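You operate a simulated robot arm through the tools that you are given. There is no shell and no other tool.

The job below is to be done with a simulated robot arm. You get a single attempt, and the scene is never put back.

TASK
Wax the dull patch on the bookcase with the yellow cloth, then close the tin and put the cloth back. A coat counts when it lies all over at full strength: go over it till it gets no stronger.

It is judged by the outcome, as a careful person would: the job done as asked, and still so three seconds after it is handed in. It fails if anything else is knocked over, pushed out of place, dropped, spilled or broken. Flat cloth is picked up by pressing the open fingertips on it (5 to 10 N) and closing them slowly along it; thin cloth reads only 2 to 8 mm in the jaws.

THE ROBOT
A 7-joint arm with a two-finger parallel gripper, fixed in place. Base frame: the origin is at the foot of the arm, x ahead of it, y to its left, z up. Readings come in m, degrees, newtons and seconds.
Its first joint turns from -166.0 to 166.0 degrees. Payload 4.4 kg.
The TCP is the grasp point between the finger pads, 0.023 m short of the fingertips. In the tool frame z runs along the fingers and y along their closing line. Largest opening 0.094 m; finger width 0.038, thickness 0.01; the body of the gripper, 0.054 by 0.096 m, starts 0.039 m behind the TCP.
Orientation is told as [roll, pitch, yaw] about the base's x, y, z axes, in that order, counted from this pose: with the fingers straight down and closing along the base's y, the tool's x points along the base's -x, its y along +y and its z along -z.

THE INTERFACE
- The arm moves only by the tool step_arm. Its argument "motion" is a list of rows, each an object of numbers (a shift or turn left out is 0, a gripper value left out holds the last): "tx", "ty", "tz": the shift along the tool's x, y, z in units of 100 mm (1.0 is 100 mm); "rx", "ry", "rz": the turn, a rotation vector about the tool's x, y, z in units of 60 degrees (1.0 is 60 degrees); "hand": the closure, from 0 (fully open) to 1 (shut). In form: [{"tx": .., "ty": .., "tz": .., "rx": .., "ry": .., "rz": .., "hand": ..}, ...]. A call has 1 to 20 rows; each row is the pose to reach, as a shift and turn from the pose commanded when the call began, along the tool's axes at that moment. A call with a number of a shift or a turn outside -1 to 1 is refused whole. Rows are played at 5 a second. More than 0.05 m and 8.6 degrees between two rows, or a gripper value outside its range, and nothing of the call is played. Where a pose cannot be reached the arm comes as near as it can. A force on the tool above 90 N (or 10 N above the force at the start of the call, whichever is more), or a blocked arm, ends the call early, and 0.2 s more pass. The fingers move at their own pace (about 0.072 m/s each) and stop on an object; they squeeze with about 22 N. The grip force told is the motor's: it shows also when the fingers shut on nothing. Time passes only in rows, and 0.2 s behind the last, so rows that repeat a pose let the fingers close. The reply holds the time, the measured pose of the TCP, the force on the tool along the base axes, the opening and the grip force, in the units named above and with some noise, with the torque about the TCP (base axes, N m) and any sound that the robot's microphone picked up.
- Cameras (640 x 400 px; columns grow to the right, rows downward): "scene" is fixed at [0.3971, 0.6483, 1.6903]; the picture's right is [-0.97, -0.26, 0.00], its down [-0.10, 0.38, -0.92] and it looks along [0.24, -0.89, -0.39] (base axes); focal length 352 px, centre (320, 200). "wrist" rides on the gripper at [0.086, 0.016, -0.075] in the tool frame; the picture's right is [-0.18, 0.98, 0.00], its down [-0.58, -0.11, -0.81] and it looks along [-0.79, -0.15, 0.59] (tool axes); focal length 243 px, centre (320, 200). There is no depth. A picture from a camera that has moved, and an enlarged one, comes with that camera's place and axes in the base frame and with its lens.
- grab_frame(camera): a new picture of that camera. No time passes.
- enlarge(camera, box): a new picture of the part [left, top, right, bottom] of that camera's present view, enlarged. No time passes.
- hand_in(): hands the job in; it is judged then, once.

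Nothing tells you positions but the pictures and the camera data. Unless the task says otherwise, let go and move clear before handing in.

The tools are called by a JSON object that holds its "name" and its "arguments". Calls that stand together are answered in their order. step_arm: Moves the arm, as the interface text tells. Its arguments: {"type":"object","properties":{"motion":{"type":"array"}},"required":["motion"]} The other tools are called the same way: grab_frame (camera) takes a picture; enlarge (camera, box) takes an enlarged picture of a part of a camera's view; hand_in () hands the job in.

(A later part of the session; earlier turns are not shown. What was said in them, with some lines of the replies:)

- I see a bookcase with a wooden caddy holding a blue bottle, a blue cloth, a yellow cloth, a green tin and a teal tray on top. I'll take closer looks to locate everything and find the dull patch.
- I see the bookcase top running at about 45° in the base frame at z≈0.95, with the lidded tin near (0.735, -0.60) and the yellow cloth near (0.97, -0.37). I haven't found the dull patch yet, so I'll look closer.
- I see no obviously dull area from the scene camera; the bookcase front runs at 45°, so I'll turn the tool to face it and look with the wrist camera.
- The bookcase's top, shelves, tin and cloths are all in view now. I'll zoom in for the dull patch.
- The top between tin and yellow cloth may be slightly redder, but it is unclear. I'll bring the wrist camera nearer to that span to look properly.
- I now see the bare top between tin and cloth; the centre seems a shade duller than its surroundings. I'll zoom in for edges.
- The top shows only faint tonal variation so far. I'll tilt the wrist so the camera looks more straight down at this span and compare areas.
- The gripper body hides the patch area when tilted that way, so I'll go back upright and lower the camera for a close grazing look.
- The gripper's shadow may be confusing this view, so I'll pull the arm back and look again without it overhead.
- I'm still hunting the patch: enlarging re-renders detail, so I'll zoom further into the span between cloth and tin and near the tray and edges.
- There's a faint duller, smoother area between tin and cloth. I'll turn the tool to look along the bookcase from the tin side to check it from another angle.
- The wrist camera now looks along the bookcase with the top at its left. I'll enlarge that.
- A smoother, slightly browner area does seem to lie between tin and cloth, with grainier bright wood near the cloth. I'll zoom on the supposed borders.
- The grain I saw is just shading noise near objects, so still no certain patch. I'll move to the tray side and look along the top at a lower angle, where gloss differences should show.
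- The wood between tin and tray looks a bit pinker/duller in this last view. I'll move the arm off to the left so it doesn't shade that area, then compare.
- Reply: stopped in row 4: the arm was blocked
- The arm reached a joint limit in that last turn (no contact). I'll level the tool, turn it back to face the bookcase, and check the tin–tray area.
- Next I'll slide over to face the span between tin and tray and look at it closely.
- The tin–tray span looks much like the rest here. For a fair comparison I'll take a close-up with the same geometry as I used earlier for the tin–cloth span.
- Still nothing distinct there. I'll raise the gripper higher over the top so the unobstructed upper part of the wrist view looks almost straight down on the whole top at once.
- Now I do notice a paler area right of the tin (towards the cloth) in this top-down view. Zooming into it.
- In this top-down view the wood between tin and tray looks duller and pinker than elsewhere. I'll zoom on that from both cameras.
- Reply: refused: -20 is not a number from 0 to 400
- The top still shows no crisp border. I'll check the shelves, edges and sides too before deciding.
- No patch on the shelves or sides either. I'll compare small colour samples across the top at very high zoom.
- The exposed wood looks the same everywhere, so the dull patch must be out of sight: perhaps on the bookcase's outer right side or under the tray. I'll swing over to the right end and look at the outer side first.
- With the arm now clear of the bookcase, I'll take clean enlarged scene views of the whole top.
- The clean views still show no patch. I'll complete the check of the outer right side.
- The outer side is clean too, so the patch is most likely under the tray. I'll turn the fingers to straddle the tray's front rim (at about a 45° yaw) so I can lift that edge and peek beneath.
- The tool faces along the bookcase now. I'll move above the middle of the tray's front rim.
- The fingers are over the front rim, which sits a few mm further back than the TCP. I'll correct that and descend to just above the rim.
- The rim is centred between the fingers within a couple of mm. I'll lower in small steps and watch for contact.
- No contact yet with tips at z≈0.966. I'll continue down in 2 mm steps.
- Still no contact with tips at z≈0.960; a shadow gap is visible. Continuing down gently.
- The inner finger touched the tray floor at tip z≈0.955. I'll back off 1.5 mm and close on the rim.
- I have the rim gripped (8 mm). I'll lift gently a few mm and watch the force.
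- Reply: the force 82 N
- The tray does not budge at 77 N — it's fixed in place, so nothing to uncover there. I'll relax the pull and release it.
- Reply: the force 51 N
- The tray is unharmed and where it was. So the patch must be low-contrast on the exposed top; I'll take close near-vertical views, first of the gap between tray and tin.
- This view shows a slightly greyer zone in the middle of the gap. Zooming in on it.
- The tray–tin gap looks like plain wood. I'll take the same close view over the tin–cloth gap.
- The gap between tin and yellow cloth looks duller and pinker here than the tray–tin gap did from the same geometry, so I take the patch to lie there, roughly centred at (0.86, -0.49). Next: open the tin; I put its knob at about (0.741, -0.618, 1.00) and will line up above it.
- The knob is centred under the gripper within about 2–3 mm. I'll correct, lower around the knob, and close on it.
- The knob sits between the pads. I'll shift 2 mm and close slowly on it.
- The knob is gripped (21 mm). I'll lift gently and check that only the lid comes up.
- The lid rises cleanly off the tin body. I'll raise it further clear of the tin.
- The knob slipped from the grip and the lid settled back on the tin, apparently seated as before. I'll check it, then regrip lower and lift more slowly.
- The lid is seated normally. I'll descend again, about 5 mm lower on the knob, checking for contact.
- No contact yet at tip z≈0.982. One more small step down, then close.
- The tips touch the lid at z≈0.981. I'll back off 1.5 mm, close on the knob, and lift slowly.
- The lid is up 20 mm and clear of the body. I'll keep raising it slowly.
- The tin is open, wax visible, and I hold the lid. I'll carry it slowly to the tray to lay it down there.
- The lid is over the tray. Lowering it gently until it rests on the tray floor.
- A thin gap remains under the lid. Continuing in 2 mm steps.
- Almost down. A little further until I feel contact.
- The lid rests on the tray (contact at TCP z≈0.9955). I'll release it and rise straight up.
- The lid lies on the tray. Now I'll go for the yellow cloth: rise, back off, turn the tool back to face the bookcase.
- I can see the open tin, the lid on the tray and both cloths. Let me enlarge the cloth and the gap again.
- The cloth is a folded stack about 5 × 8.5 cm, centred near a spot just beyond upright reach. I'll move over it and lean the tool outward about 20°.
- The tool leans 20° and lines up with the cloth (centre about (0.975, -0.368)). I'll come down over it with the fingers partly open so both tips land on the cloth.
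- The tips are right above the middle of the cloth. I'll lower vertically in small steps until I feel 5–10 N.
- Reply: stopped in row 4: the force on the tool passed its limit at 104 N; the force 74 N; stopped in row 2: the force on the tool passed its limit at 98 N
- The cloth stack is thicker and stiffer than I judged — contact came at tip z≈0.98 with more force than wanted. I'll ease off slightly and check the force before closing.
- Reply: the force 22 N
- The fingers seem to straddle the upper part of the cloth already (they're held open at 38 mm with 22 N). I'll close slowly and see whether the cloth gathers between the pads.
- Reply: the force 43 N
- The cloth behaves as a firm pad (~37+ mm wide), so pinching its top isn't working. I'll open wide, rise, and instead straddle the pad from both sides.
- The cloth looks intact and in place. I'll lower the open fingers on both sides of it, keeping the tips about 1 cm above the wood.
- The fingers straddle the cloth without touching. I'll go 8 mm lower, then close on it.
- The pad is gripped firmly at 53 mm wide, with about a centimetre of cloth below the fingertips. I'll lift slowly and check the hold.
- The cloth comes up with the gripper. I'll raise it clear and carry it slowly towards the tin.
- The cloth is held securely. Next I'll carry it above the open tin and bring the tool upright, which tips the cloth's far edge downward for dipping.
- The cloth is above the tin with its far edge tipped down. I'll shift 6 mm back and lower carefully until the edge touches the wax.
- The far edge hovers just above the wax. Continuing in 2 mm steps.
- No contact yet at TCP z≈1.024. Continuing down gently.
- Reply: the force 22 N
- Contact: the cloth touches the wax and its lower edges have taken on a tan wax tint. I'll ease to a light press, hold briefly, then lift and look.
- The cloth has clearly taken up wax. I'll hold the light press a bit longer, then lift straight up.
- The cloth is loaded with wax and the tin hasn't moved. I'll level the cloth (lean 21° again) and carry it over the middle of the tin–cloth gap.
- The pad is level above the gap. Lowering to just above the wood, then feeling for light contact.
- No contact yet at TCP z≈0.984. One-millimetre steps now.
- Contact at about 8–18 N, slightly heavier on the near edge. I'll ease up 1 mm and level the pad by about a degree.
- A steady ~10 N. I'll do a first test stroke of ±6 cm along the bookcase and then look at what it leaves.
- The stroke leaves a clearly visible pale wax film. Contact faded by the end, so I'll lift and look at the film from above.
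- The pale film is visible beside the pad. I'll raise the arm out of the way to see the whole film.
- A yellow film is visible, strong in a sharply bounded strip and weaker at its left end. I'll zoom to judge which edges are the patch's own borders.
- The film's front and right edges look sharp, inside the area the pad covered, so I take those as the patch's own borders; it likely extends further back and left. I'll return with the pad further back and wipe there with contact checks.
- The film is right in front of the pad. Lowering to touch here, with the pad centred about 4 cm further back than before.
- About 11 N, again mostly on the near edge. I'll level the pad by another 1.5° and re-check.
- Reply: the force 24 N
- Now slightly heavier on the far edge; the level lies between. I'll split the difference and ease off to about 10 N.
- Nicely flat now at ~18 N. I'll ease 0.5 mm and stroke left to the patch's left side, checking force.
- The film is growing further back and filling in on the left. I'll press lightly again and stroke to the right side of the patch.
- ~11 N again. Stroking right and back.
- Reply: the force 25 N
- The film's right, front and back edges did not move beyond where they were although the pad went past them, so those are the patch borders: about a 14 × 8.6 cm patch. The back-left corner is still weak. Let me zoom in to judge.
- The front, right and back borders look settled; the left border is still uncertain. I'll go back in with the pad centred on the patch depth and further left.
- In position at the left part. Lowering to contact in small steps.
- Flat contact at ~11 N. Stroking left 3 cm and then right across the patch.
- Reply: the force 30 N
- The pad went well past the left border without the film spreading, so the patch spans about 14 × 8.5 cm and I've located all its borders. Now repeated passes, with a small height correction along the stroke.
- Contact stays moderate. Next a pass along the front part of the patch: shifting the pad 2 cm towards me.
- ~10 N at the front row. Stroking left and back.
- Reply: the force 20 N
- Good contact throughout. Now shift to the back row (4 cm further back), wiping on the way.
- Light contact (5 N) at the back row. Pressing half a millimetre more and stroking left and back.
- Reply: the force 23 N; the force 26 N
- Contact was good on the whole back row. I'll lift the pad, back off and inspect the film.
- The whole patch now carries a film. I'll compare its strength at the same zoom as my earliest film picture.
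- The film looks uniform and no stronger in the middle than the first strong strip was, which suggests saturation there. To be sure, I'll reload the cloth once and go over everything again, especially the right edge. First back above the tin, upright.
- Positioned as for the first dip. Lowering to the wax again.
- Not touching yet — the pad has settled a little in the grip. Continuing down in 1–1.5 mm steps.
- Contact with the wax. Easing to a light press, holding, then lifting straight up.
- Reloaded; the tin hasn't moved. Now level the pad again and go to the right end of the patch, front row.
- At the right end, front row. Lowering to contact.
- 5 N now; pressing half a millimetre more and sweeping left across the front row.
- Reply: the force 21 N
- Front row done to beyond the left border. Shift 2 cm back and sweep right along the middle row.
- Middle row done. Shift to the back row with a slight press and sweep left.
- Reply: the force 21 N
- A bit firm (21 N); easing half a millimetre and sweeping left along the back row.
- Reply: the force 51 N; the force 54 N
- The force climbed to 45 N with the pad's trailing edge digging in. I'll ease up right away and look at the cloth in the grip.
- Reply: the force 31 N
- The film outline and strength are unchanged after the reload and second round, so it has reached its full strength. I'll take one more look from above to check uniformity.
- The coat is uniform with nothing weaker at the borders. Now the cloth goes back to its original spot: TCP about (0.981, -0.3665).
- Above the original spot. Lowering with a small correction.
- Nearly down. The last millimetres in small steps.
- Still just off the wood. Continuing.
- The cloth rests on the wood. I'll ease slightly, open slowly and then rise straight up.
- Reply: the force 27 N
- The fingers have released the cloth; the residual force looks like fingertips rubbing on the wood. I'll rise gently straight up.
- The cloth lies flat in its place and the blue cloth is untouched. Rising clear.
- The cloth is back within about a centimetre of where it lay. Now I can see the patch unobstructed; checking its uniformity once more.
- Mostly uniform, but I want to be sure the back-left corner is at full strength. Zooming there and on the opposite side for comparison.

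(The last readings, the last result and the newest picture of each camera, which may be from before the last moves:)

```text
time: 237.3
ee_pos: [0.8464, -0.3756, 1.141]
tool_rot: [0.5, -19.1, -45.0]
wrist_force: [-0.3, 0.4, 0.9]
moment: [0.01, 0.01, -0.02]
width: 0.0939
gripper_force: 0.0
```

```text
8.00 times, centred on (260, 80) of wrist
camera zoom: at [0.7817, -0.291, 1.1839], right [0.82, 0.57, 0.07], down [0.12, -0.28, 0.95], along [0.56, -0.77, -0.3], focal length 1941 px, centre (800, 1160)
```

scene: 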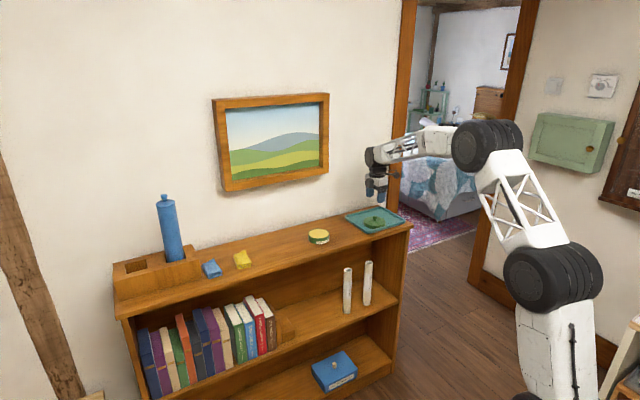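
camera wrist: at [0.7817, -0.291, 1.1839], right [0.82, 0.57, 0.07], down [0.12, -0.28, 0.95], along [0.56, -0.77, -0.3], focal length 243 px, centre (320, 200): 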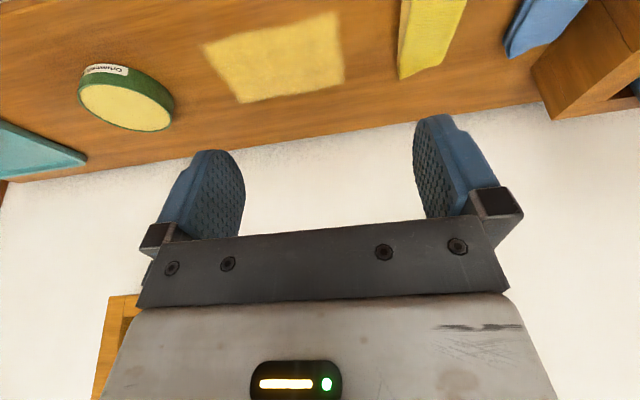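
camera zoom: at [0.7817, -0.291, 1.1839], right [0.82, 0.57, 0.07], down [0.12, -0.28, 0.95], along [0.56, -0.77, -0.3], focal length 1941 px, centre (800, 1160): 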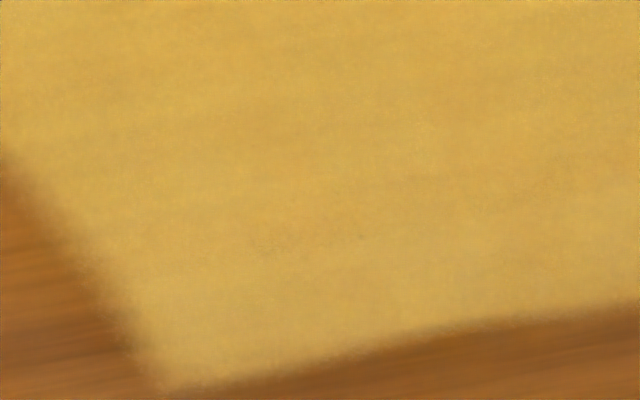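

All parts and corners of the coat show equal strength. Now to close the tin: bring the tool upright, rise, and travel to the lid on the tray.

{"name": "step_arm", "arguments": {"motion": [{"ry": 0.08, "tz": -0.1}, {"ry": 0.16, "tz": -0.2}, {"ry": 0.24, "tz": -0.35}, {"ry": 0.318, "tz": -0.5}, {"ry": 0.318, "tz": -0.5}]}}

{"name": "step_arm", "arguments": {"motion": [{"ty": -0.35}, {"ty": -0.7}, {"ty": -1.0}]}}

{"name": "step_arm", "arguments": {"motion": [{"ty": -0.35}, {"ty": -0.7}, {"ty": -1.0}]}}

{"name": "step_arm", "arguments": {"motion": [{"ty": -0.35}, {"ty": -0.7}, {"ty": -1.0}]}}

{"name": "step_arm", "arguments": {"motion": [{"ty": -0.35}, {"ty": -0.7}, {"ty": -1.0}]}}

{"name": "step_arm", "arguments": {"motion": [{"ty": -0.35}, {"ty": -0.7}, {"ty": -1.0}, {"ty": -1.0}]}}

```text
time: 238.5
ee_pos: [0.8346, -0.365, 1.1896]
tool_rot: [0.6, -0.1, -45.1]
wrist_force: [0.0, 0.0, 0.0]
moment: [-0.01, 0.03, 0.03]
width: 0.0937
gripper_force: 0.1
```

```text
time: 239.3
ee_pos: [0.7638, -0.4373, 1.1892]
tool_rot: [0.5, -0.1, -45.0]
wrist_force: [0.7, -0.6, 0.6]
moment: [0.03, -0.01, 0.0]
width: 0.094
gripper_force: 0.1
```

```text
time: 240.1
ee_pos: [0.6939, -0.5066, 1.1881]
tool_rot: [0.6, -0.1, -44.9]
wrist_force: [0.5, -0.5, -0.5]
moment: [0.01, 0.0, 0.02]
width: 0.0941
gripper_force: 0.1
```

```text
time: 240.9
ee_pos: [0.6234, -0.5765, 1.1852]
tool_rot: [0.5, 0.0, -44.9]
wrist_force: [0.4, 0.2, 0.5]
moment: [0.0, -0.03, -0.02]
width: 0.094
gripper_force: 0.1
```

```text
time: 241.7
ee_pos: [0.5544, -0.6478, 1.1843]
tool_rot: [0.5, -0.1, -45.0]
wrist_force: [-0.5, 0.0, 0.4]
moment: [0.01, -0.02, 0.01]
width: 0.094
gripper_force: 0.0
```

```text
time: 242.7
ee_pos: [0.4838, -0.7193, 1.1836]
tool_rot: [0.6, -0.1, -45.0]
wrist_force: [0.4, -0.3, 0.8]
moment: [0.05, 0.03, 0.08]
width: 0.094
gripper_force: 0.1
```

Near the tray. I'll take out the half-degree roll and turn the fingers to the same angle I used on the lid before.

{"name": "step_arm", "arguments": {"motion": [{"rx": 0.0092}, {"rx": 0.0092}]}}

{"name": "step_arm", "arguments": {"motion": [{"rz": -0.14}, {"rz": -0.28}, {"rz": -0.42}, {"rz": -0.56}, {"rz": -0.7}, {"rz": -0.84}, {"rz": -0.95}, {"rz": -0.95}]}}

{"name": "step_arm", "arguments": {"motion": [{"rz": -0.14}, {"rz": -0.28}, {"rz": -0.42}, {"rz": -0.55}, {"rz": -0.55}]}}

{"name": "grab_frame", "arguments": {"camera": "wrist"}}

```text
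time: 243.3
ee_pos: [0.4823, -0.7187, 1.1843]
tool_rot: [0.0, -0.1, -45.0]
wrist_force: [0.0, 0.8, -0.6]
moment: [-0.02, 0.01, -0.03]
width: 0.094
gripper_force: 0.1
```

```text
time: 245.1
ee_pos: [0.4815, -0.7202, 1.1846]
tool_rot: [-0.1, -0.1, 12.1]
wrist_force: [-0.1, 0.1, -0.4]
moment: [-0.01, 0.02, -0.02]
width: 0.0942
gripper_force: 0.1
```

```text
time: 246.3
ee_pos: [0.4825, -0.7184, 1.1844]
tool_rot: [-0.2, 0.0, 45.0]
wrist_force: [0.7, 0.1, 0.5]
moment: [0.02, -0.02, -0.05]
width: 0.0937
gripper_force: 0.1
```

```text
taken
camera wrist: at [0.4087, -0.7696, 1.2592], right [-0.57, 0.82, 0.0], down [0.49, 0.34, 0.81], along [0.67, 0.46, -0.59], focal length 243 px, centre (320, 200)
```

wrist: 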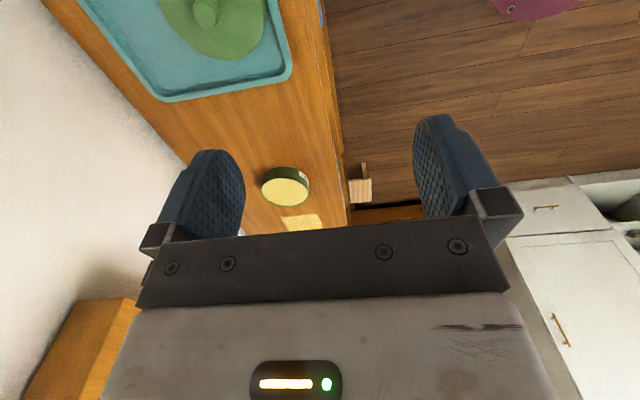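

The lid is visible on the tray. Moving over its knob.

{"name": "step_arm", "arguments": {"motion": [{"tx": 0.1, "ty": -0.3, "hand": 0.3}, {"tx": 0.2, "ty": -0.6, "hand": 0.3}, {"tx": 0.31, "ty": -0.85, "hand": 0.3}, {"tx": 0.31, "ty": -1.0, "hand": 0.3}]}}

{"name": "step_arm", "arguments": {"motion": [{"ty": -0.11, "tz": 0.3}, {"ty": -0.11, "tz": 0.6}, {"ty": -0.11, "tz": 0.9}, {"ty": -0.11, "tz": 1.0}, {"ty": -0.11, "tz": 1.0}]}}

{"name": "step_arm", "arguments": {"motion": [{"tz": 0.2}, {"tz": 0.3}, {"tz": 0.3}]}}

{"name": "grab_frame", "arguments": {"camera": "wrist"}}

{"name": "enlarge", "arguments": {"camera": "scene", "box": [340, 190, 404, 230]}}

```text
time: 247.3
ee_pos: [0.5303, -0.8126, 1.1853]
tool_rot: [-0.1, 0.0, 45.0]
wrist_force: [-0.2, -0.1, 0.5]
moment: [-0.02, -0.02, -0.02]
width: 0.0658
gripper_force: 0.1
```

```text
time: 248.5
ee_pos: [0.5385, -0.8202, 1.0838]
tool_rot: [0.0, 0.0, 45.0]
wrist_force: [0.2, 0.4, 0.5]
moment: [0.0, -0.03, 0.02]
width: 0.0657
gripper_force: 0.0
```

```text
time: 249.3
ee_pos: [0.5388, -0.8209, 1.0549]
tool_rot: [-0.2, 0.0, 45.0]
wrist_force: [-0.1, -0.3, 0.1]
moment: [0.02, 0.01, -0.02]
width: 0.0661
gripper_force: 0.0
```

```text
taken
camera wrist: at [0.4659, -0.8706, 1.1296], right [-0.57, 0.82, 0.0], down [0.49, 0.34, 0.81], along [0.67, 0.45, -0.59], focal length 243 px, centre (320, 200)
```

wrist: 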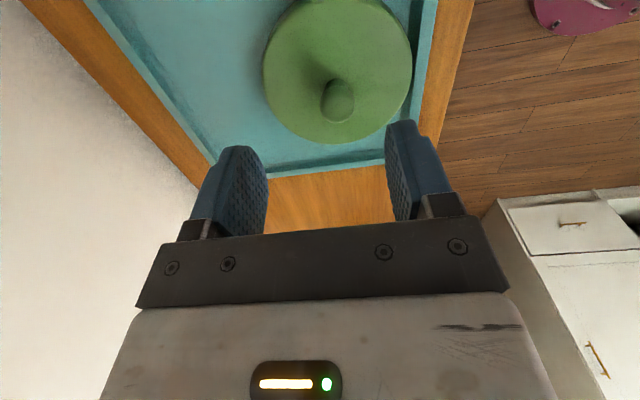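

```text
10.00 times, centred on (372, 210) of scene
camera zoom: at [0.3971, 0.6483, 1.6903], right [-0.97, -0.26, 0.0], down [-0.1, 0.38, -0.92], along [0.24, -0.89, -0.39], focal length 3525 px, centre (-200, 100)
```

zoom: 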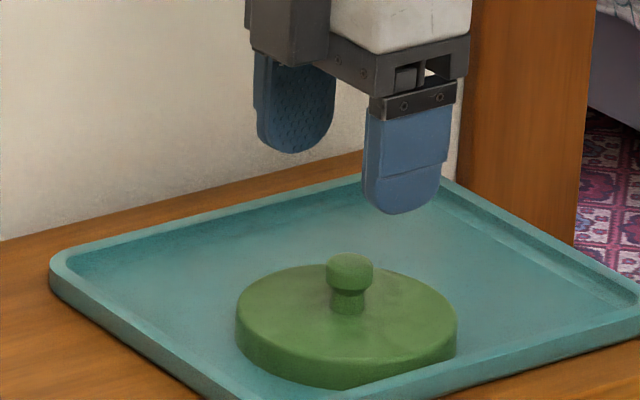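

The lid sits about 1.2 cm nearer the front rim than where I let go (it shifted a little on release). I'll recentre on the knob and go down.

{"name": "step_arm", "arguments": {"motion": [{"tx": 0.01, "ty": 0.06}, {"tx": 0.01, "ty": 0.118}, {"tx": 0.01, "ty": 0.118, "tz": 0.15}, {"tx": 0.01, "ty": 0.118, "tz": 0.3}, {"tx": 0.01, "ty": 0.118, "tz": 0.3}]}}

{"name": "grab_frame", "arguments": {"camera": "wrist"}}

{"name": "enlarge", "arguments": {"camera": "scene", "box": [340, 195, 404, 235]}}

```text
time: 250.5
ee_pos: [0.5304, -0.8123, 1.0252]
tool_rot: [-0.2, -0.1, 45.0]
wrist_force: [-0.1, -0.3, 0.1]
moment: [0.01, 0.01, -0.02]
width: 0.0656
gripper_force: 0.1
```

```text
taken
camera wrist: at [0.4566, -0.863, 1.0995], right [-0.57, 0.82, 0.0], down [0.49, 0.34, 0.81], along [0.67, 0.46, -0.59], focal length 243 px, centre (320, 200)
```

wrist: 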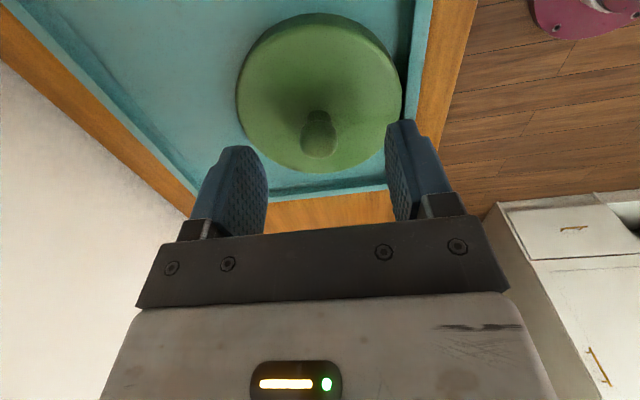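

```text
10.00 times, centred on (372, 215) of scene
camera zoom: at [0.3971, 0.6483, 1.6903], right [-0.97, -0.26, 0.0], down [-0.1, 0.38, -0.92], along [0.24, -0.89, -0.39], focal length 3525 px, centre (-200, 50)
```

zoom: 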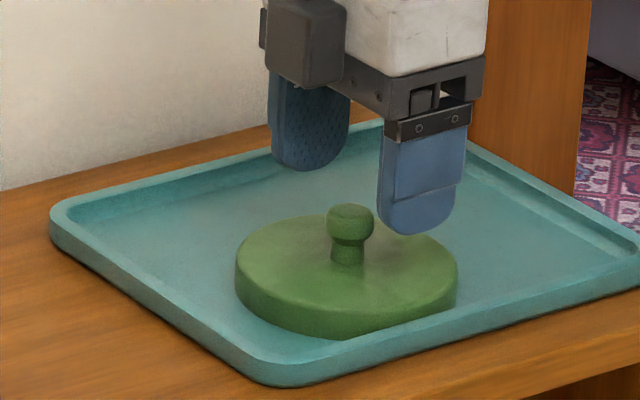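

The knob is centred. Lowering around it.

{"name": "step_arm", "arguments": {"motion": [{"tz": 0.1}, {"tz": 0.18}, {"tz": 0.25}, {"tz": 0.27}, {"tz": 0.27}]}}

{"name": "step_arm", "arguments": {"motion": [{"tz": 0.012}, {"tz": 0.024}, {"tz": 0.024}]}}

```text
time: 251.7
ee_pos: [0.5291, -0.8135, 0.9987]
tool_rot: [0.0, 0.0, 44.9]
wrist_force: [-1.1, 0.0, -0.2]
moment: [0.01, -0.05, 0.0]
width: 0.0659
gripper_force: 0.1
```

```text
time: 252.5
ee_pos: [0.5301, -0.8117, 0.9962]
tool_rot: [-0.2, -0.1, 45.0]
wrist_force: [-0.2, -0.1, -0.8]
moment: [0.0, -0.03, -0.01]
width: 0.0658
gripper_force: 0.0
```

At grip height. Closing on the knob.

{"name": "step_arm", "arguments": {"motion": [{"hand": 0.4}, {"hand": 0.55}, {"hand": 0.65}, {"hand": 0.75}, {"hand": 0.85}, {"hand": 1.0}, {"hand": 1.0}, {"hand": 1.0}]}}

{"name": "enlarge", "arguments": {"camera": "scene", "box": [340, 195, 404, 235]}}

```text
time: 254.3
ee_pos: [0.5297, -0.8133, 0.996]
tool_rot: [-0.2, 0.1, 45.0]
wrist_force: [23.2, -23.3, 14.1]
moment: [-0.23, -0.29, -0.13]
width: 0.0208
gripper_force: 21.9
```

```text
10.00 times, centred on (372, 215) of scene
camera zoom: at [0.3971, 0.6483, 1.6903], right [-0.97, -0.26, 0.0], down [-0.1, 0.38, -0.92], along [0.24, -0.89, -0.39], focal length 3525 px, centre (-200, 50)
```

zoom: 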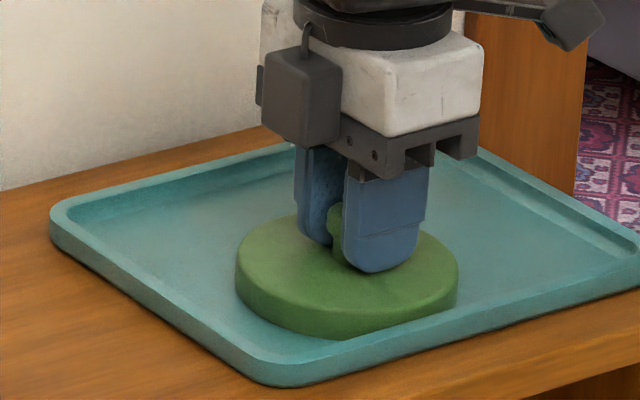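

Gripped, but the lid leans on the tray's front rim (33 N sideways). I'll shift 2–3 mm backwards to relieve that.

{"name": "step_arm", "arguments": {"motion": [{"ty": -0.01}, {"ty": -0.02}, {"ty": -0.02}]}}

```text
time: 255.1
ee_pos: [0.5315, -0.8137, 0.9951]
tool_rot: [0.0, -0.1, 44.9]
wrist_force: [2.2, -2.7, 12.1]
moment: [0.08, 0.01, -0.06]
width: 0.0212
gripper_force: 21.6
```

Relieved. Lifting the lid slowly.

{"name": "step_arm", "arguments": {"motion": [{"tz": -0.02}, {"tz": -0.04}, {"tz": -0.06}, {"tz": -0.08}, {"tz": -0.1}, {"tz": -0.13}, {"tz": -0.16}, {"tz": -0.2}, {"tz": -0.24}, {"tz": -0.3}, {"tz": -0.36}, {"tz": -0.42}, {"tz": -0.48}, {"tz": -0.54}, {"tz": -0.6}, {"tz": -0.66}, {"tz": -0.72}, {"tz": -0.78}, {"tz": -0.8}, {"tz": -0.8}]}}

{"name": "enlarge", "arguments": {"camera": "scene", "box": [330, 185, 410, 235]}}

{"name": "grab_frame", "arguments": {"camera": "wrist"}}

```text
time: 259.3
ee_pos: [0.5314, -0.8129, 1.0748]
tool_rot: [-0.2, 0.0, 45.0]
wrist_force: [-0.2, -0.5, -0.5]
moment: [-0.01, -0.02, 0.02]
width: 0.0209
gripper_force: 21.5
```

```text
8.00 times, centred on (370, 210) of scene
camera zoom: at [0.3971, 0.6483, 1.6903], right [-0.97, -0.26, 0.0], down [-0.1, 0.38, -0.92], along [0.24, -0.89, -0.39], focal length 2820 px, centre (-80, 120)
```

zoom: 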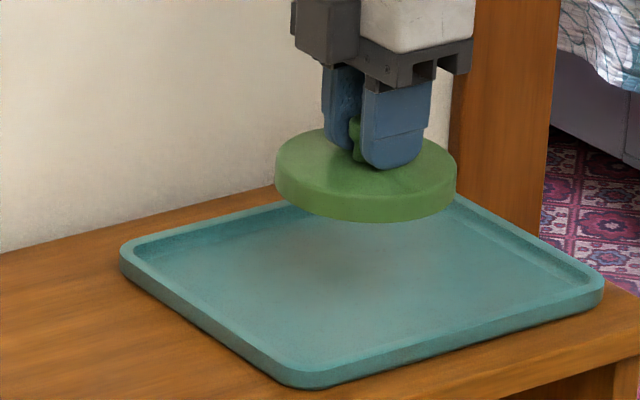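

```text
taken
camera wrist: at [0.4577, -0.8639, 1.1502], right [-0.57, 0.82, 0.0], down [0.49, 0.34, 0.81], along [0.67, 0.46, -0.59], focal length 243 px, centre (320, 200)
```

wrist: 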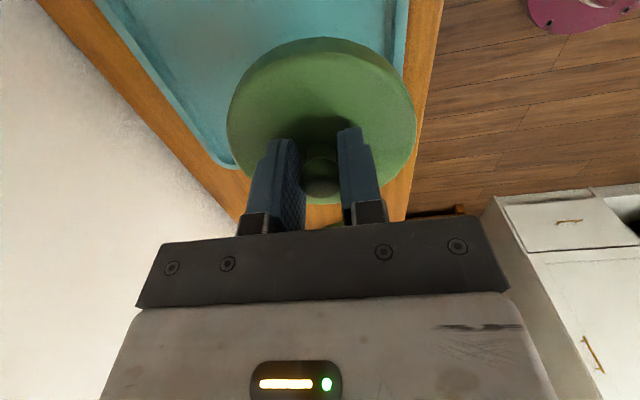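

The lid is securely held and level. Before carrying it back, I'll check the tin's position with the same zoom as before.

{"name": "enlarge", "arguments": {"camera": "scene", "box": [288, 205, 352, 245]}}

{"name": "enlarge", "arguments": {"camera": "wrist", "box": [210, 20, 430, 220]}}

```text
10.00 times, centred on (320, 225) of scene
camera zoom: at [0.3971, 0.6483, 1.6903], right [-0.97, -0.26, 0.0], down [-0.1, 0.38, -0.92], along [0.24, -0.89, -0.39], focal length 3525 px, centre (320, -50)
```

zoom: 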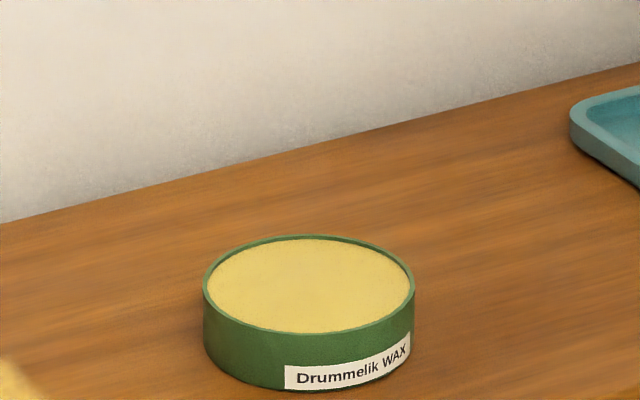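

```text
2.00 times, centred on (320, 120) of wrist
camera zoom: at [0.4577, -0.8639, 1.1502], right [-0.57, 0.82, 0.0], down [0.49, 0.34, 0.81], along [0.67, 0.46, -0.59], focal length 485 px, centre (320, 360)
```

zoom: 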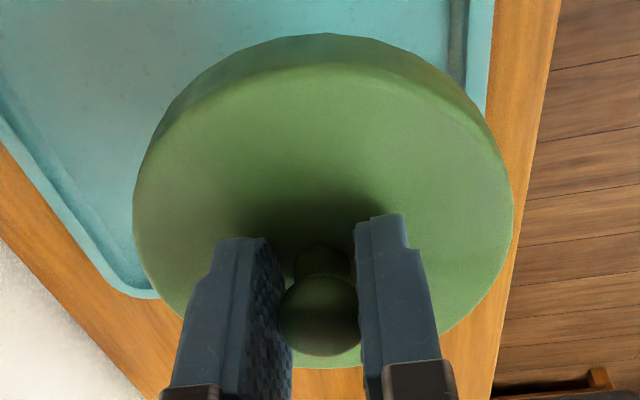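

The tin body is exactly where it was (same pixels). I'll carry the lid back slowly to above it.

{"name": "step_arm", "arguments": {"motion": [{"tx": -0.1, "ty": -0.03}, {"tx": -0.25, "ty": -0.06}, {"tx": -0.4, "ty": -0.1}, {"tx": -0.55, "ty": -0.132}, {"tx": -0.7, "ty": -0.132}, {"tx": -0.85, "ty": -0.132}, {"tx": -0.95, "ty": -0.132}, {"tx": -0.95, "ty": -0.132}]}}

{"name": "step_arm", "arguments": {"motion": [{"tx": -0.1}, {"tx": -0.25}, {"tx": -0.4}, {"tx": -0.55}, {"tx": -0.7}, {"tx": -0.85}, {"tx": -0.95}, {"tx": -0.95}]}}

{"name": "step_arm", "arguments": {"motion": [{"tx": -0.1}, {"tx": -0.25}, {"tx": -0.4}, {"tx": -0.55}, {"tx": -0.7}, {"tx": -0.85}, {"tx": -0.95}, {"tx": -0.95}, {"tx": -0.95}]}}

{"name": "enlarge", "arguments": {"camera": "scene", "box": [280, 195, 360, 245]}}

{"name": "grab_frame", "arguments": {"camera": "wrist"}}

```text
time: 261.1
ee_pos: [0.607, -0.7553, 1.0761]
tool_rot: [-0.1, 0.1, 45.0]
wrist_force: [-0.2, -0.9, -0.9]
moment: [0.01, -0.03, -0.01]
width: 0.021
gripper_force: 22.3
```

```text
time: 262.9
ee_pos: [0.6757, -0.6878, 1.0754]
tool_rot: [0.0, 0.0, 45.0]
wrist_force: [0.0, 0.3, -0.2]
moment: [0.01, 0.01, 0.01]
width: 0.0213
gripper_force: 21.9
```

```text
time: 264.9
ee_pos: [0.7419, -0.6202, 1.0749]
tool_rot: [-0.1, 0.0, 45.0]
wrist_force: [-0.4, 0.2, -0.9]
moment: [-0.03, 0.0, -0.02]
width: 0.0208
gripper_force: 22.0
```

```text
8.00 times, centred on (320, 220) of scene
camera zoom: at [0.3971, 0.6483, 1.6903], right [-0.97, -0.26, 0.0], down [-0.1, 0.38, -0.92], along [0.24, -0.89, -0.39], focal length 2820 px, centre (320, 40)
```

zoom: 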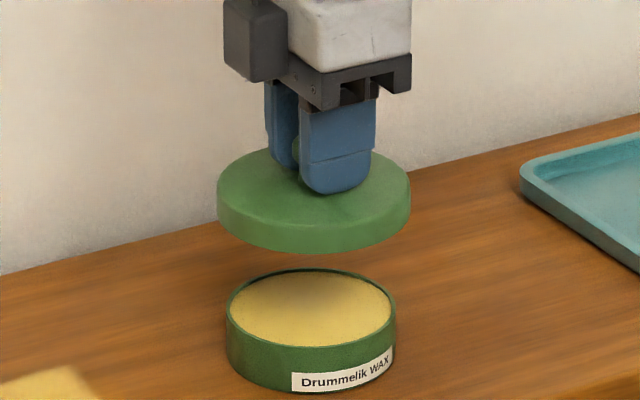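

```text
taken
camera wrist: at [0.6685, -0.6714, 1.1503], right [-0.57, 0.82, 0.0], down [0.49, 0.34, 0.81], along [0.67, 0.45, -0.59], focal length 243 px, centre (320, 200)
```

wrist: 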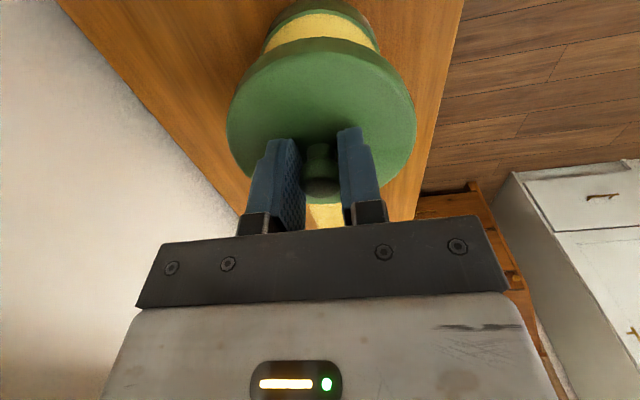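

The lid hangs right above the tin, aligned within about a millimetre. I'll correct that and lower it.

{"name": "step_arm", "arguments": {"motion": [{"tx": -0.009, "ty": -0.007, "tz": 0.06}, {"tx": -0.009, "ty": -0.007, "tz": 0.14}, {"tx": -0.009, "ty": -0.007, "tz": 0.22}, {"tx": -0.009, "ty": -0.007, "tz": 0.3}, {"tx": -0.009, "ty": -0.007, "tz": 0.38}, {"tx": -0.009, "ty": -0.007, "tz": 0.44}, {"tx": -0.009, "ty": -0.007, "tz": 0.44}]}}

{"name": "enlarge", "arguments": {"camera": "scene", "box": [288, 205, 352, 245]}}

```text
time: 266.5
ee_pos: [0.743, -0.6212, 1.0311]
tool_rot: [-0.1, -0.1, 45.0]
wrist_force: [-0.1, 0.5, -0.1]
moment: [-0.03, 0.0, -0.01]
width: 0.0209
gripper_force: 22.4
```

```text
10.00 times, centred on (320, 225) of scene
camera zoom: at [0.3971, 0.6483, 1.6903], right [-0.97, -0.26, 0.0], down [-0.1, 0.38, -0.92], along [0.24, -0.89, -0.39], focal length 3525 px, centre (320, -50)
```

zoom: 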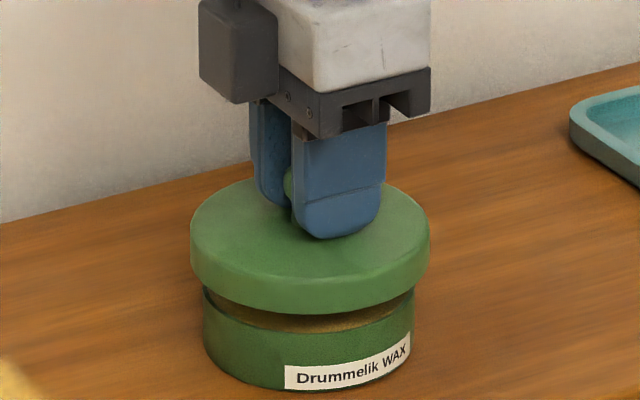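

Well aligned. Lowering in small steps onto the tin, watching for any sideways load.

{"name": "step_arm", "arguments": {"motion": [{"tz": 0.02}, {"tz": 0.04}, {"tz": 0.06}, {"tz": 0.08}, {"tz": 0.1}, {"tz": 0.1}]}}

{"name": "step_arm", "arguments": {"motion": [{"tz": 0.02}, {"tz": 0.04}, {"tz": 0.06}, {"tz": 0.06}]}}

{"name": "enlarge", "arguments": {"camera": "scene", "box": [288, 205, 352, 245]}}

```text
time: 267.9
ee_pos: [0.7422, -0.6212, 1.0212]
tool_rot: [0.0, 0.0, 45.1]
wrist_force: [1.1, 0.5, -1.2]
moment: [-0.01, 0.02, -0.01]
width: 0.021
gripper_force: 21.9
```

```text
time: 268.9
ee_pos: [0.7431, -0.6212, 1.015]
tool_rot: [0.0, 0.0, 44.9]
wrist_force: [0.2, 0.3, -0.5]
moment: [0.01, 0.02, 0.05]
width: 0.021
gripper_force: 22.3
```

```text
10.00 times, centred on (320, 225) of scene
camera zoom: at [0.3971, 0.6483, 1.6903], right [-0.97, -0.26, 0.0], down [-0.1, 0.38, -0.92], along [0.24, -0.89, -0.39], focal length 3525 px, centre (320, -50)
```

zoom: 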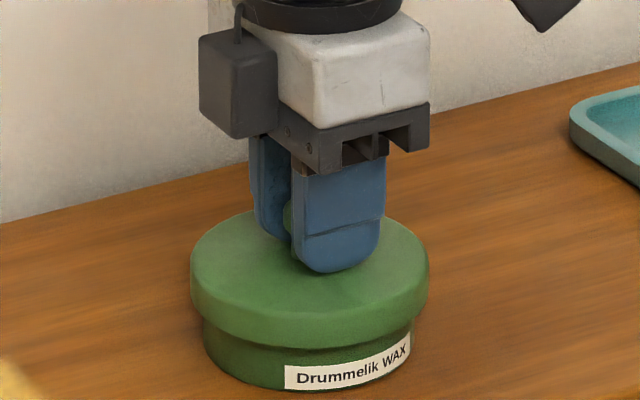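

The lid is sliding over the rim without resistance. A few more millimetres until it seats.

{"name": "step_arm", "arguments": {"motion": [{"tz": 0.02}, {"tz": 0.04}, {"tz": 0.06}, {"tz": 0.07}, {"tz": 0.07}]}}

{"name": "step_arm", "arguments": {"motion": [{"tz": 0.015}, {"tz": 0.015}]}}

{"name": "step_arm", "arguments": {"motion": [{"tz": 0.012}, {"tz": 0.012}]}}

{"name": "enlarge", "arguments": {"camera": "scene", "box": [288, 205, 352, 245]}}

```text
time: 270.1
ee_pos: [0.7422, -0.6217, 1.0075]
tool_rot: [-0.1, 0.1, 45.0]
wrist_force: [0.2, -0.5, -0.3]
moment: [0.0, 0.02, -0.05]
width: 0.0209
gripper_force: 22.1
```

```text
time: 270.7
ee_pos: [0.7432, -0.6218, 1.0074]
tool_rot: [-0.1, 0.0, 45.0]
wrist_force: [0.2, -0.4, -1.3]
moment: [0.02, 0.0, -0.02]
width: 0.0208
gripper_force: 22.0
```

```text
time: 271.3
ee_pos: [0.7429, -0.6211, 1.0063]
tool_rot: [-0.2, 0.0, 45.0]
wrist_force: [-0.8, 0.0, 1.1]
moment: [0.03, 0.02, 0.0]
width: 0.021
gripper_force: 22.1
```

```text
10.00 times, centred on (320, 225) of scene
camera zoom: at [0.3971, 0.6483, 1.6903], right [-0.97, -0.26, 0.0], down [-0.1, 0.38, -0.92], along [0.24, -0.89, -0.39], focal length 3525 px, centre (320, -50)
```

zoom: 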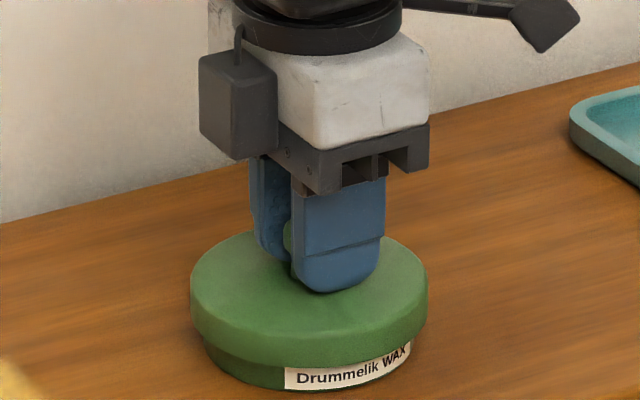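

The lid looks seated as originally. A final gentle push to confirm contact.

{"name": "step_arm", "arguments": {"motion": [{"tz": 0.01}, {"tz": 0.01}]}}

```text
time: 271.9
ee_pos: [0.7431, -0.6202, 1.0059]
tool_rot: [-0.2, 0.1, 45.1]
wrist_force: [0.2, -2.7, 9.3]
moment: [0.03, 0.06, -0.02]
width: 0.0213
gripper_force: 21.9
```

Seated (9 N at the original height). I'll back off 1.5 mm first so the tips don't press on the lid, then open slowly.

{"name": "step_arm", "arguments": {"motion": [{"tz": -0.008}, {"tz": -0.015}, {"tz": -0.015}]}}

{"name": "step_arm", "arguments": {"motion": [{"hand": 0.76}, {"hand": 0.74}, {"hand": 0.72}, {"hand": 0.68}, {"hand": 0.62}, {"hand": 0.5}, {"hand": 0.4}, {"hand": 0.3}, {"hand": 0.3}]}}

{"name": "enlarge", "arguments": {"camera": "scene", "box": [288, 205, 352, 245]}}

```text
time: 272.7
ee_pos: [0.7428, -0.6207, 1.0056]
tool_rot: [0.0, 0.0, 45.0]
wrist_force: [-0.6, 0.8, -0.1]
moment: [0.01, -0.02, 0.02]
width: 0.0208
gripper_force: 22.1
```

```text
time: 274.7
ee_pos: [0.7425, -0.621, 1.0064]
tool_rot: [0.0, 0.0, 44.9]
wrist_force: [-0.5, -0.2, 0.1]
moment: [-0.02, 0.02, -0.02]
width: 0.0657
gripper_force: 0.1
```

```text
10.00 times, centred on (320, 225) of scene
camera zoom: at [0.3971, 0.6483, 1.6903], right [-0.97, -0.26, 0.0], down [-0.1, 0.38, -0.92], along [0.24, -0.89, -0.39], focal length 3525 px, centre (320, -50)
```

zoom: 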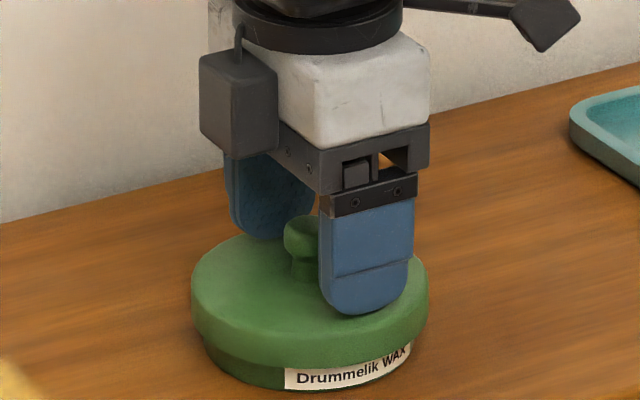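

Released with no load and the tin unmoved. Rising straight up and checking the lid.

{"name": "step_arm", "arguments": {"motion": [{"tz": -0.1}, {"tz": -0.25}, {"tz": -0.5}, {"tz": -0.8}, {"tz": -1.0}]}}

{"name": "step_arm", "arguments": {"motion": [{"tz": -0.25, "ty": 0.2}, {"tz": -0.5, "ty": 0.5}, {"tz": -0.8, "ty": 0.8}, {"tz": -0.8, "ty": 1.0}]}}

{"name": "enlarge", "arguments": {"camera": "scene", "box": [288, 205, 352, 245]}}

{"name": "grab_frame", "arguments": {"camera": "scene"}}

{"name": "grab_frame", "arguments": {"camera": "wrist"}}

```text
time: 275.9
ee_pos: [0.7439, -0.6207, 1.1052]
tool_rot: [0.0, 0.0, 45.0]
wrist_force: [0.4, -0.7, 0.0]
moment: [-0.02, 0.03, -0.01]
width: 0.0657
gripper_force: 0.1
```

```text
time: 276.9
ee_pos: [0.6728, -0.5508, 1.1855]
tool_rot: [-0.1, 0.0, 45.0]
wrist_force: [-0.1, -0.3, -0.7]
moment: [0.02, 0.01, -0.03]
width: 0.066
gripper_force: 0.0
```

```text
10.00 times, centred on (320, 225) of scene
camera zoom: at [0.3971, 0.6483, 1.6903], right [-0.97, -0.26, 0.0], down [-0.1, 0.38, -0.92], along [0.24, -0.89, -0.39], focal length 3525 px, centre (320, -50)
```

zoom: 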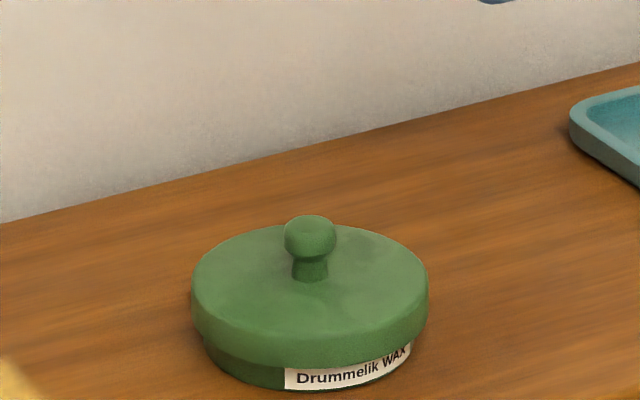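

```text
taken
```

scene: 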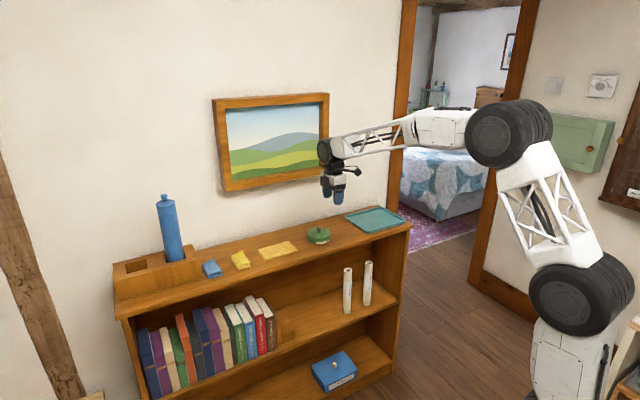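

```text
taken
camera wrist: at [0.5991, -0.6004, 1.2595], right [-0.57, 0.82, 0.0], down [0.49, 0.34, 0.81], along [0.67, 0.46, -0.59], focal length 243 px, centre (320, 200)
```

wrist: 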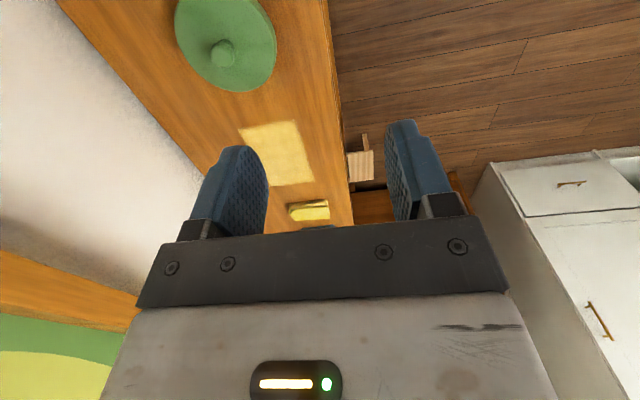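

The tin is closed as at the start and everything else looks undisturbed. I'll compare the cloth's position with the original view.

{"name": "enlarge", "arguments": {"camera": "scene", "box": [210, 200, 338, 280]}}

{"name": "enlarge", "arguments": {"camera": "scene", "box": [222, 258, 230, 263]}}

{"name": "enlarge", "arguments": {"camera": "scene", "box": [100, 240, 420, 400]}}

```text
5.00 times, centred on (274, 240) of scene
camera zoom: at [0.3971, 0.6483, 1.6903], right [-0.97, -0.26, 0.0], down [-0.1, 0.38, -0.92], along [0.24, -0.89, -0.39], focal length 1762 px, centre (550, 0)
```

zoom: 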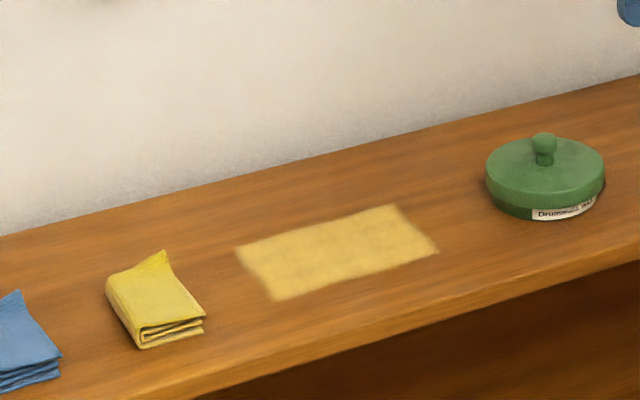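

```text
16.00 times, centred on (226, 260) of scene
camera zoom: at [0.3971, 0.6483, 1.6903], right [-0.97, -0.26, 0.0], down [-0.1, 0.38, -0.92], along [0.24, -0.89, -0.39], focal length 5640 px, centre (1824, -768)
```

zoom: 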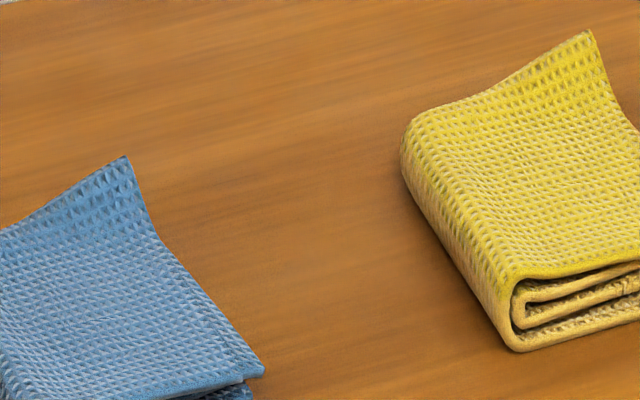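

```text
2.00 times, centred on (260, 320) of scene
camera zoom: at [0.3971, 0.6483, 1.6903], right [-0.97, -0.26, 0.0], down [-0.1, 0.38, -0.92], along [0.24, -0.89, -0.39], focal length 705 px, centre (440, -40)
```

zoom: 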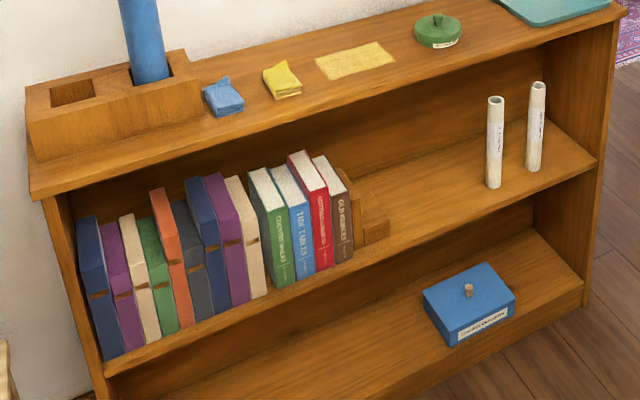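

Cloth is back on its spot (within roughly a centimetre, slightly turned), the blue cloth and everything else are unmoved, the coat is even, and the tin is closed. I'll back the arm further off, then hand in.

{"name": "step_arm", "arguments": {"motion": [{"ty": 0.2}, {"ty": 0.4}, {"ty": 0.6}, {"ty": 0.6}]}}

{"name": "enlarge", "arguments": {"camera": "scene", "box": [250, 215, 346, 275]}}

```text
time: 277.9
ee_pos: [0.6308, -0.5085, 1.1844]
tool_rot: [-0.1, 0.0, 45.0]
wrist_force: [0.4, -0.6, -0.1]
moment: [-0.01, 0.01, -0.03]
width: 0.0657
gripper_force: 0.1
```

```text
6.67 times, centred on (298, 245) of scene
camera zoom: at [0.3971, 0.6483, 1.6903], right [-0.97, -0.26, 0.0], down [-0.1, 0.38, -0.92], along [0.24, -0.89, -0.39], focal length 2350 px, centre (467, -100)
```

zoom: 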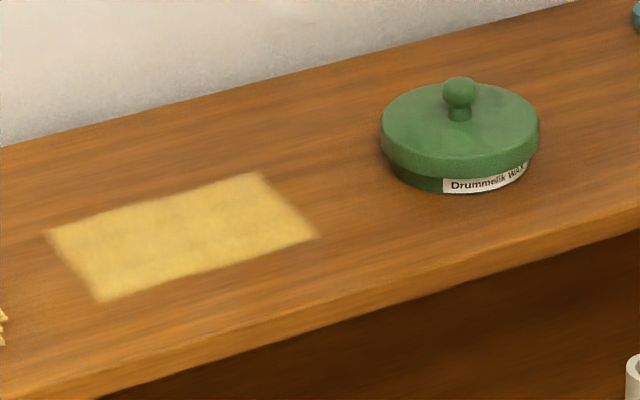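

The patch carries an even, full coat, the tin is closed, the cloth lies back in its place, and the arm is clear. Handing in.

{"name": "hand_in", "arguments": {}}

```text
The job is handed in.
```

The patch is waxed, the tin is closed with its lid seated as before, and the yellow cloth is back. The job is handed in, and I haven't seen a verdict.

- **Patch:** I couldn't see the dull patch beforehand. I found it by where the wax took: about 14 × 8.5 cm of the top, between the tin and the cloth. The pad went past all four edges without the film spreading further. After I reloaded the cloth and went over it all again, the coat looked even and no stronger, so I took it as full strength.
- **Cloth:** it lies within about a centimetre of where it started, turned by roughly 8°.
- **Tin:** it did not move. The lid slipped from the grip once on the first lift and settled back on the tin.
- **Tray:** while looking for the patch I gripped the tray's rim and pulled up with about 77 N. It is fixed and did not move. I rested the lid on it while I worked.
- **Hard presses:** pressing on the cloth to pick it up peaked at about 104 N. One wiping stroke reached about 45 N, probably with a fingertip dragging on the wood. I saw no mark from either.

Everything else in the camera views looked where it was at the start.
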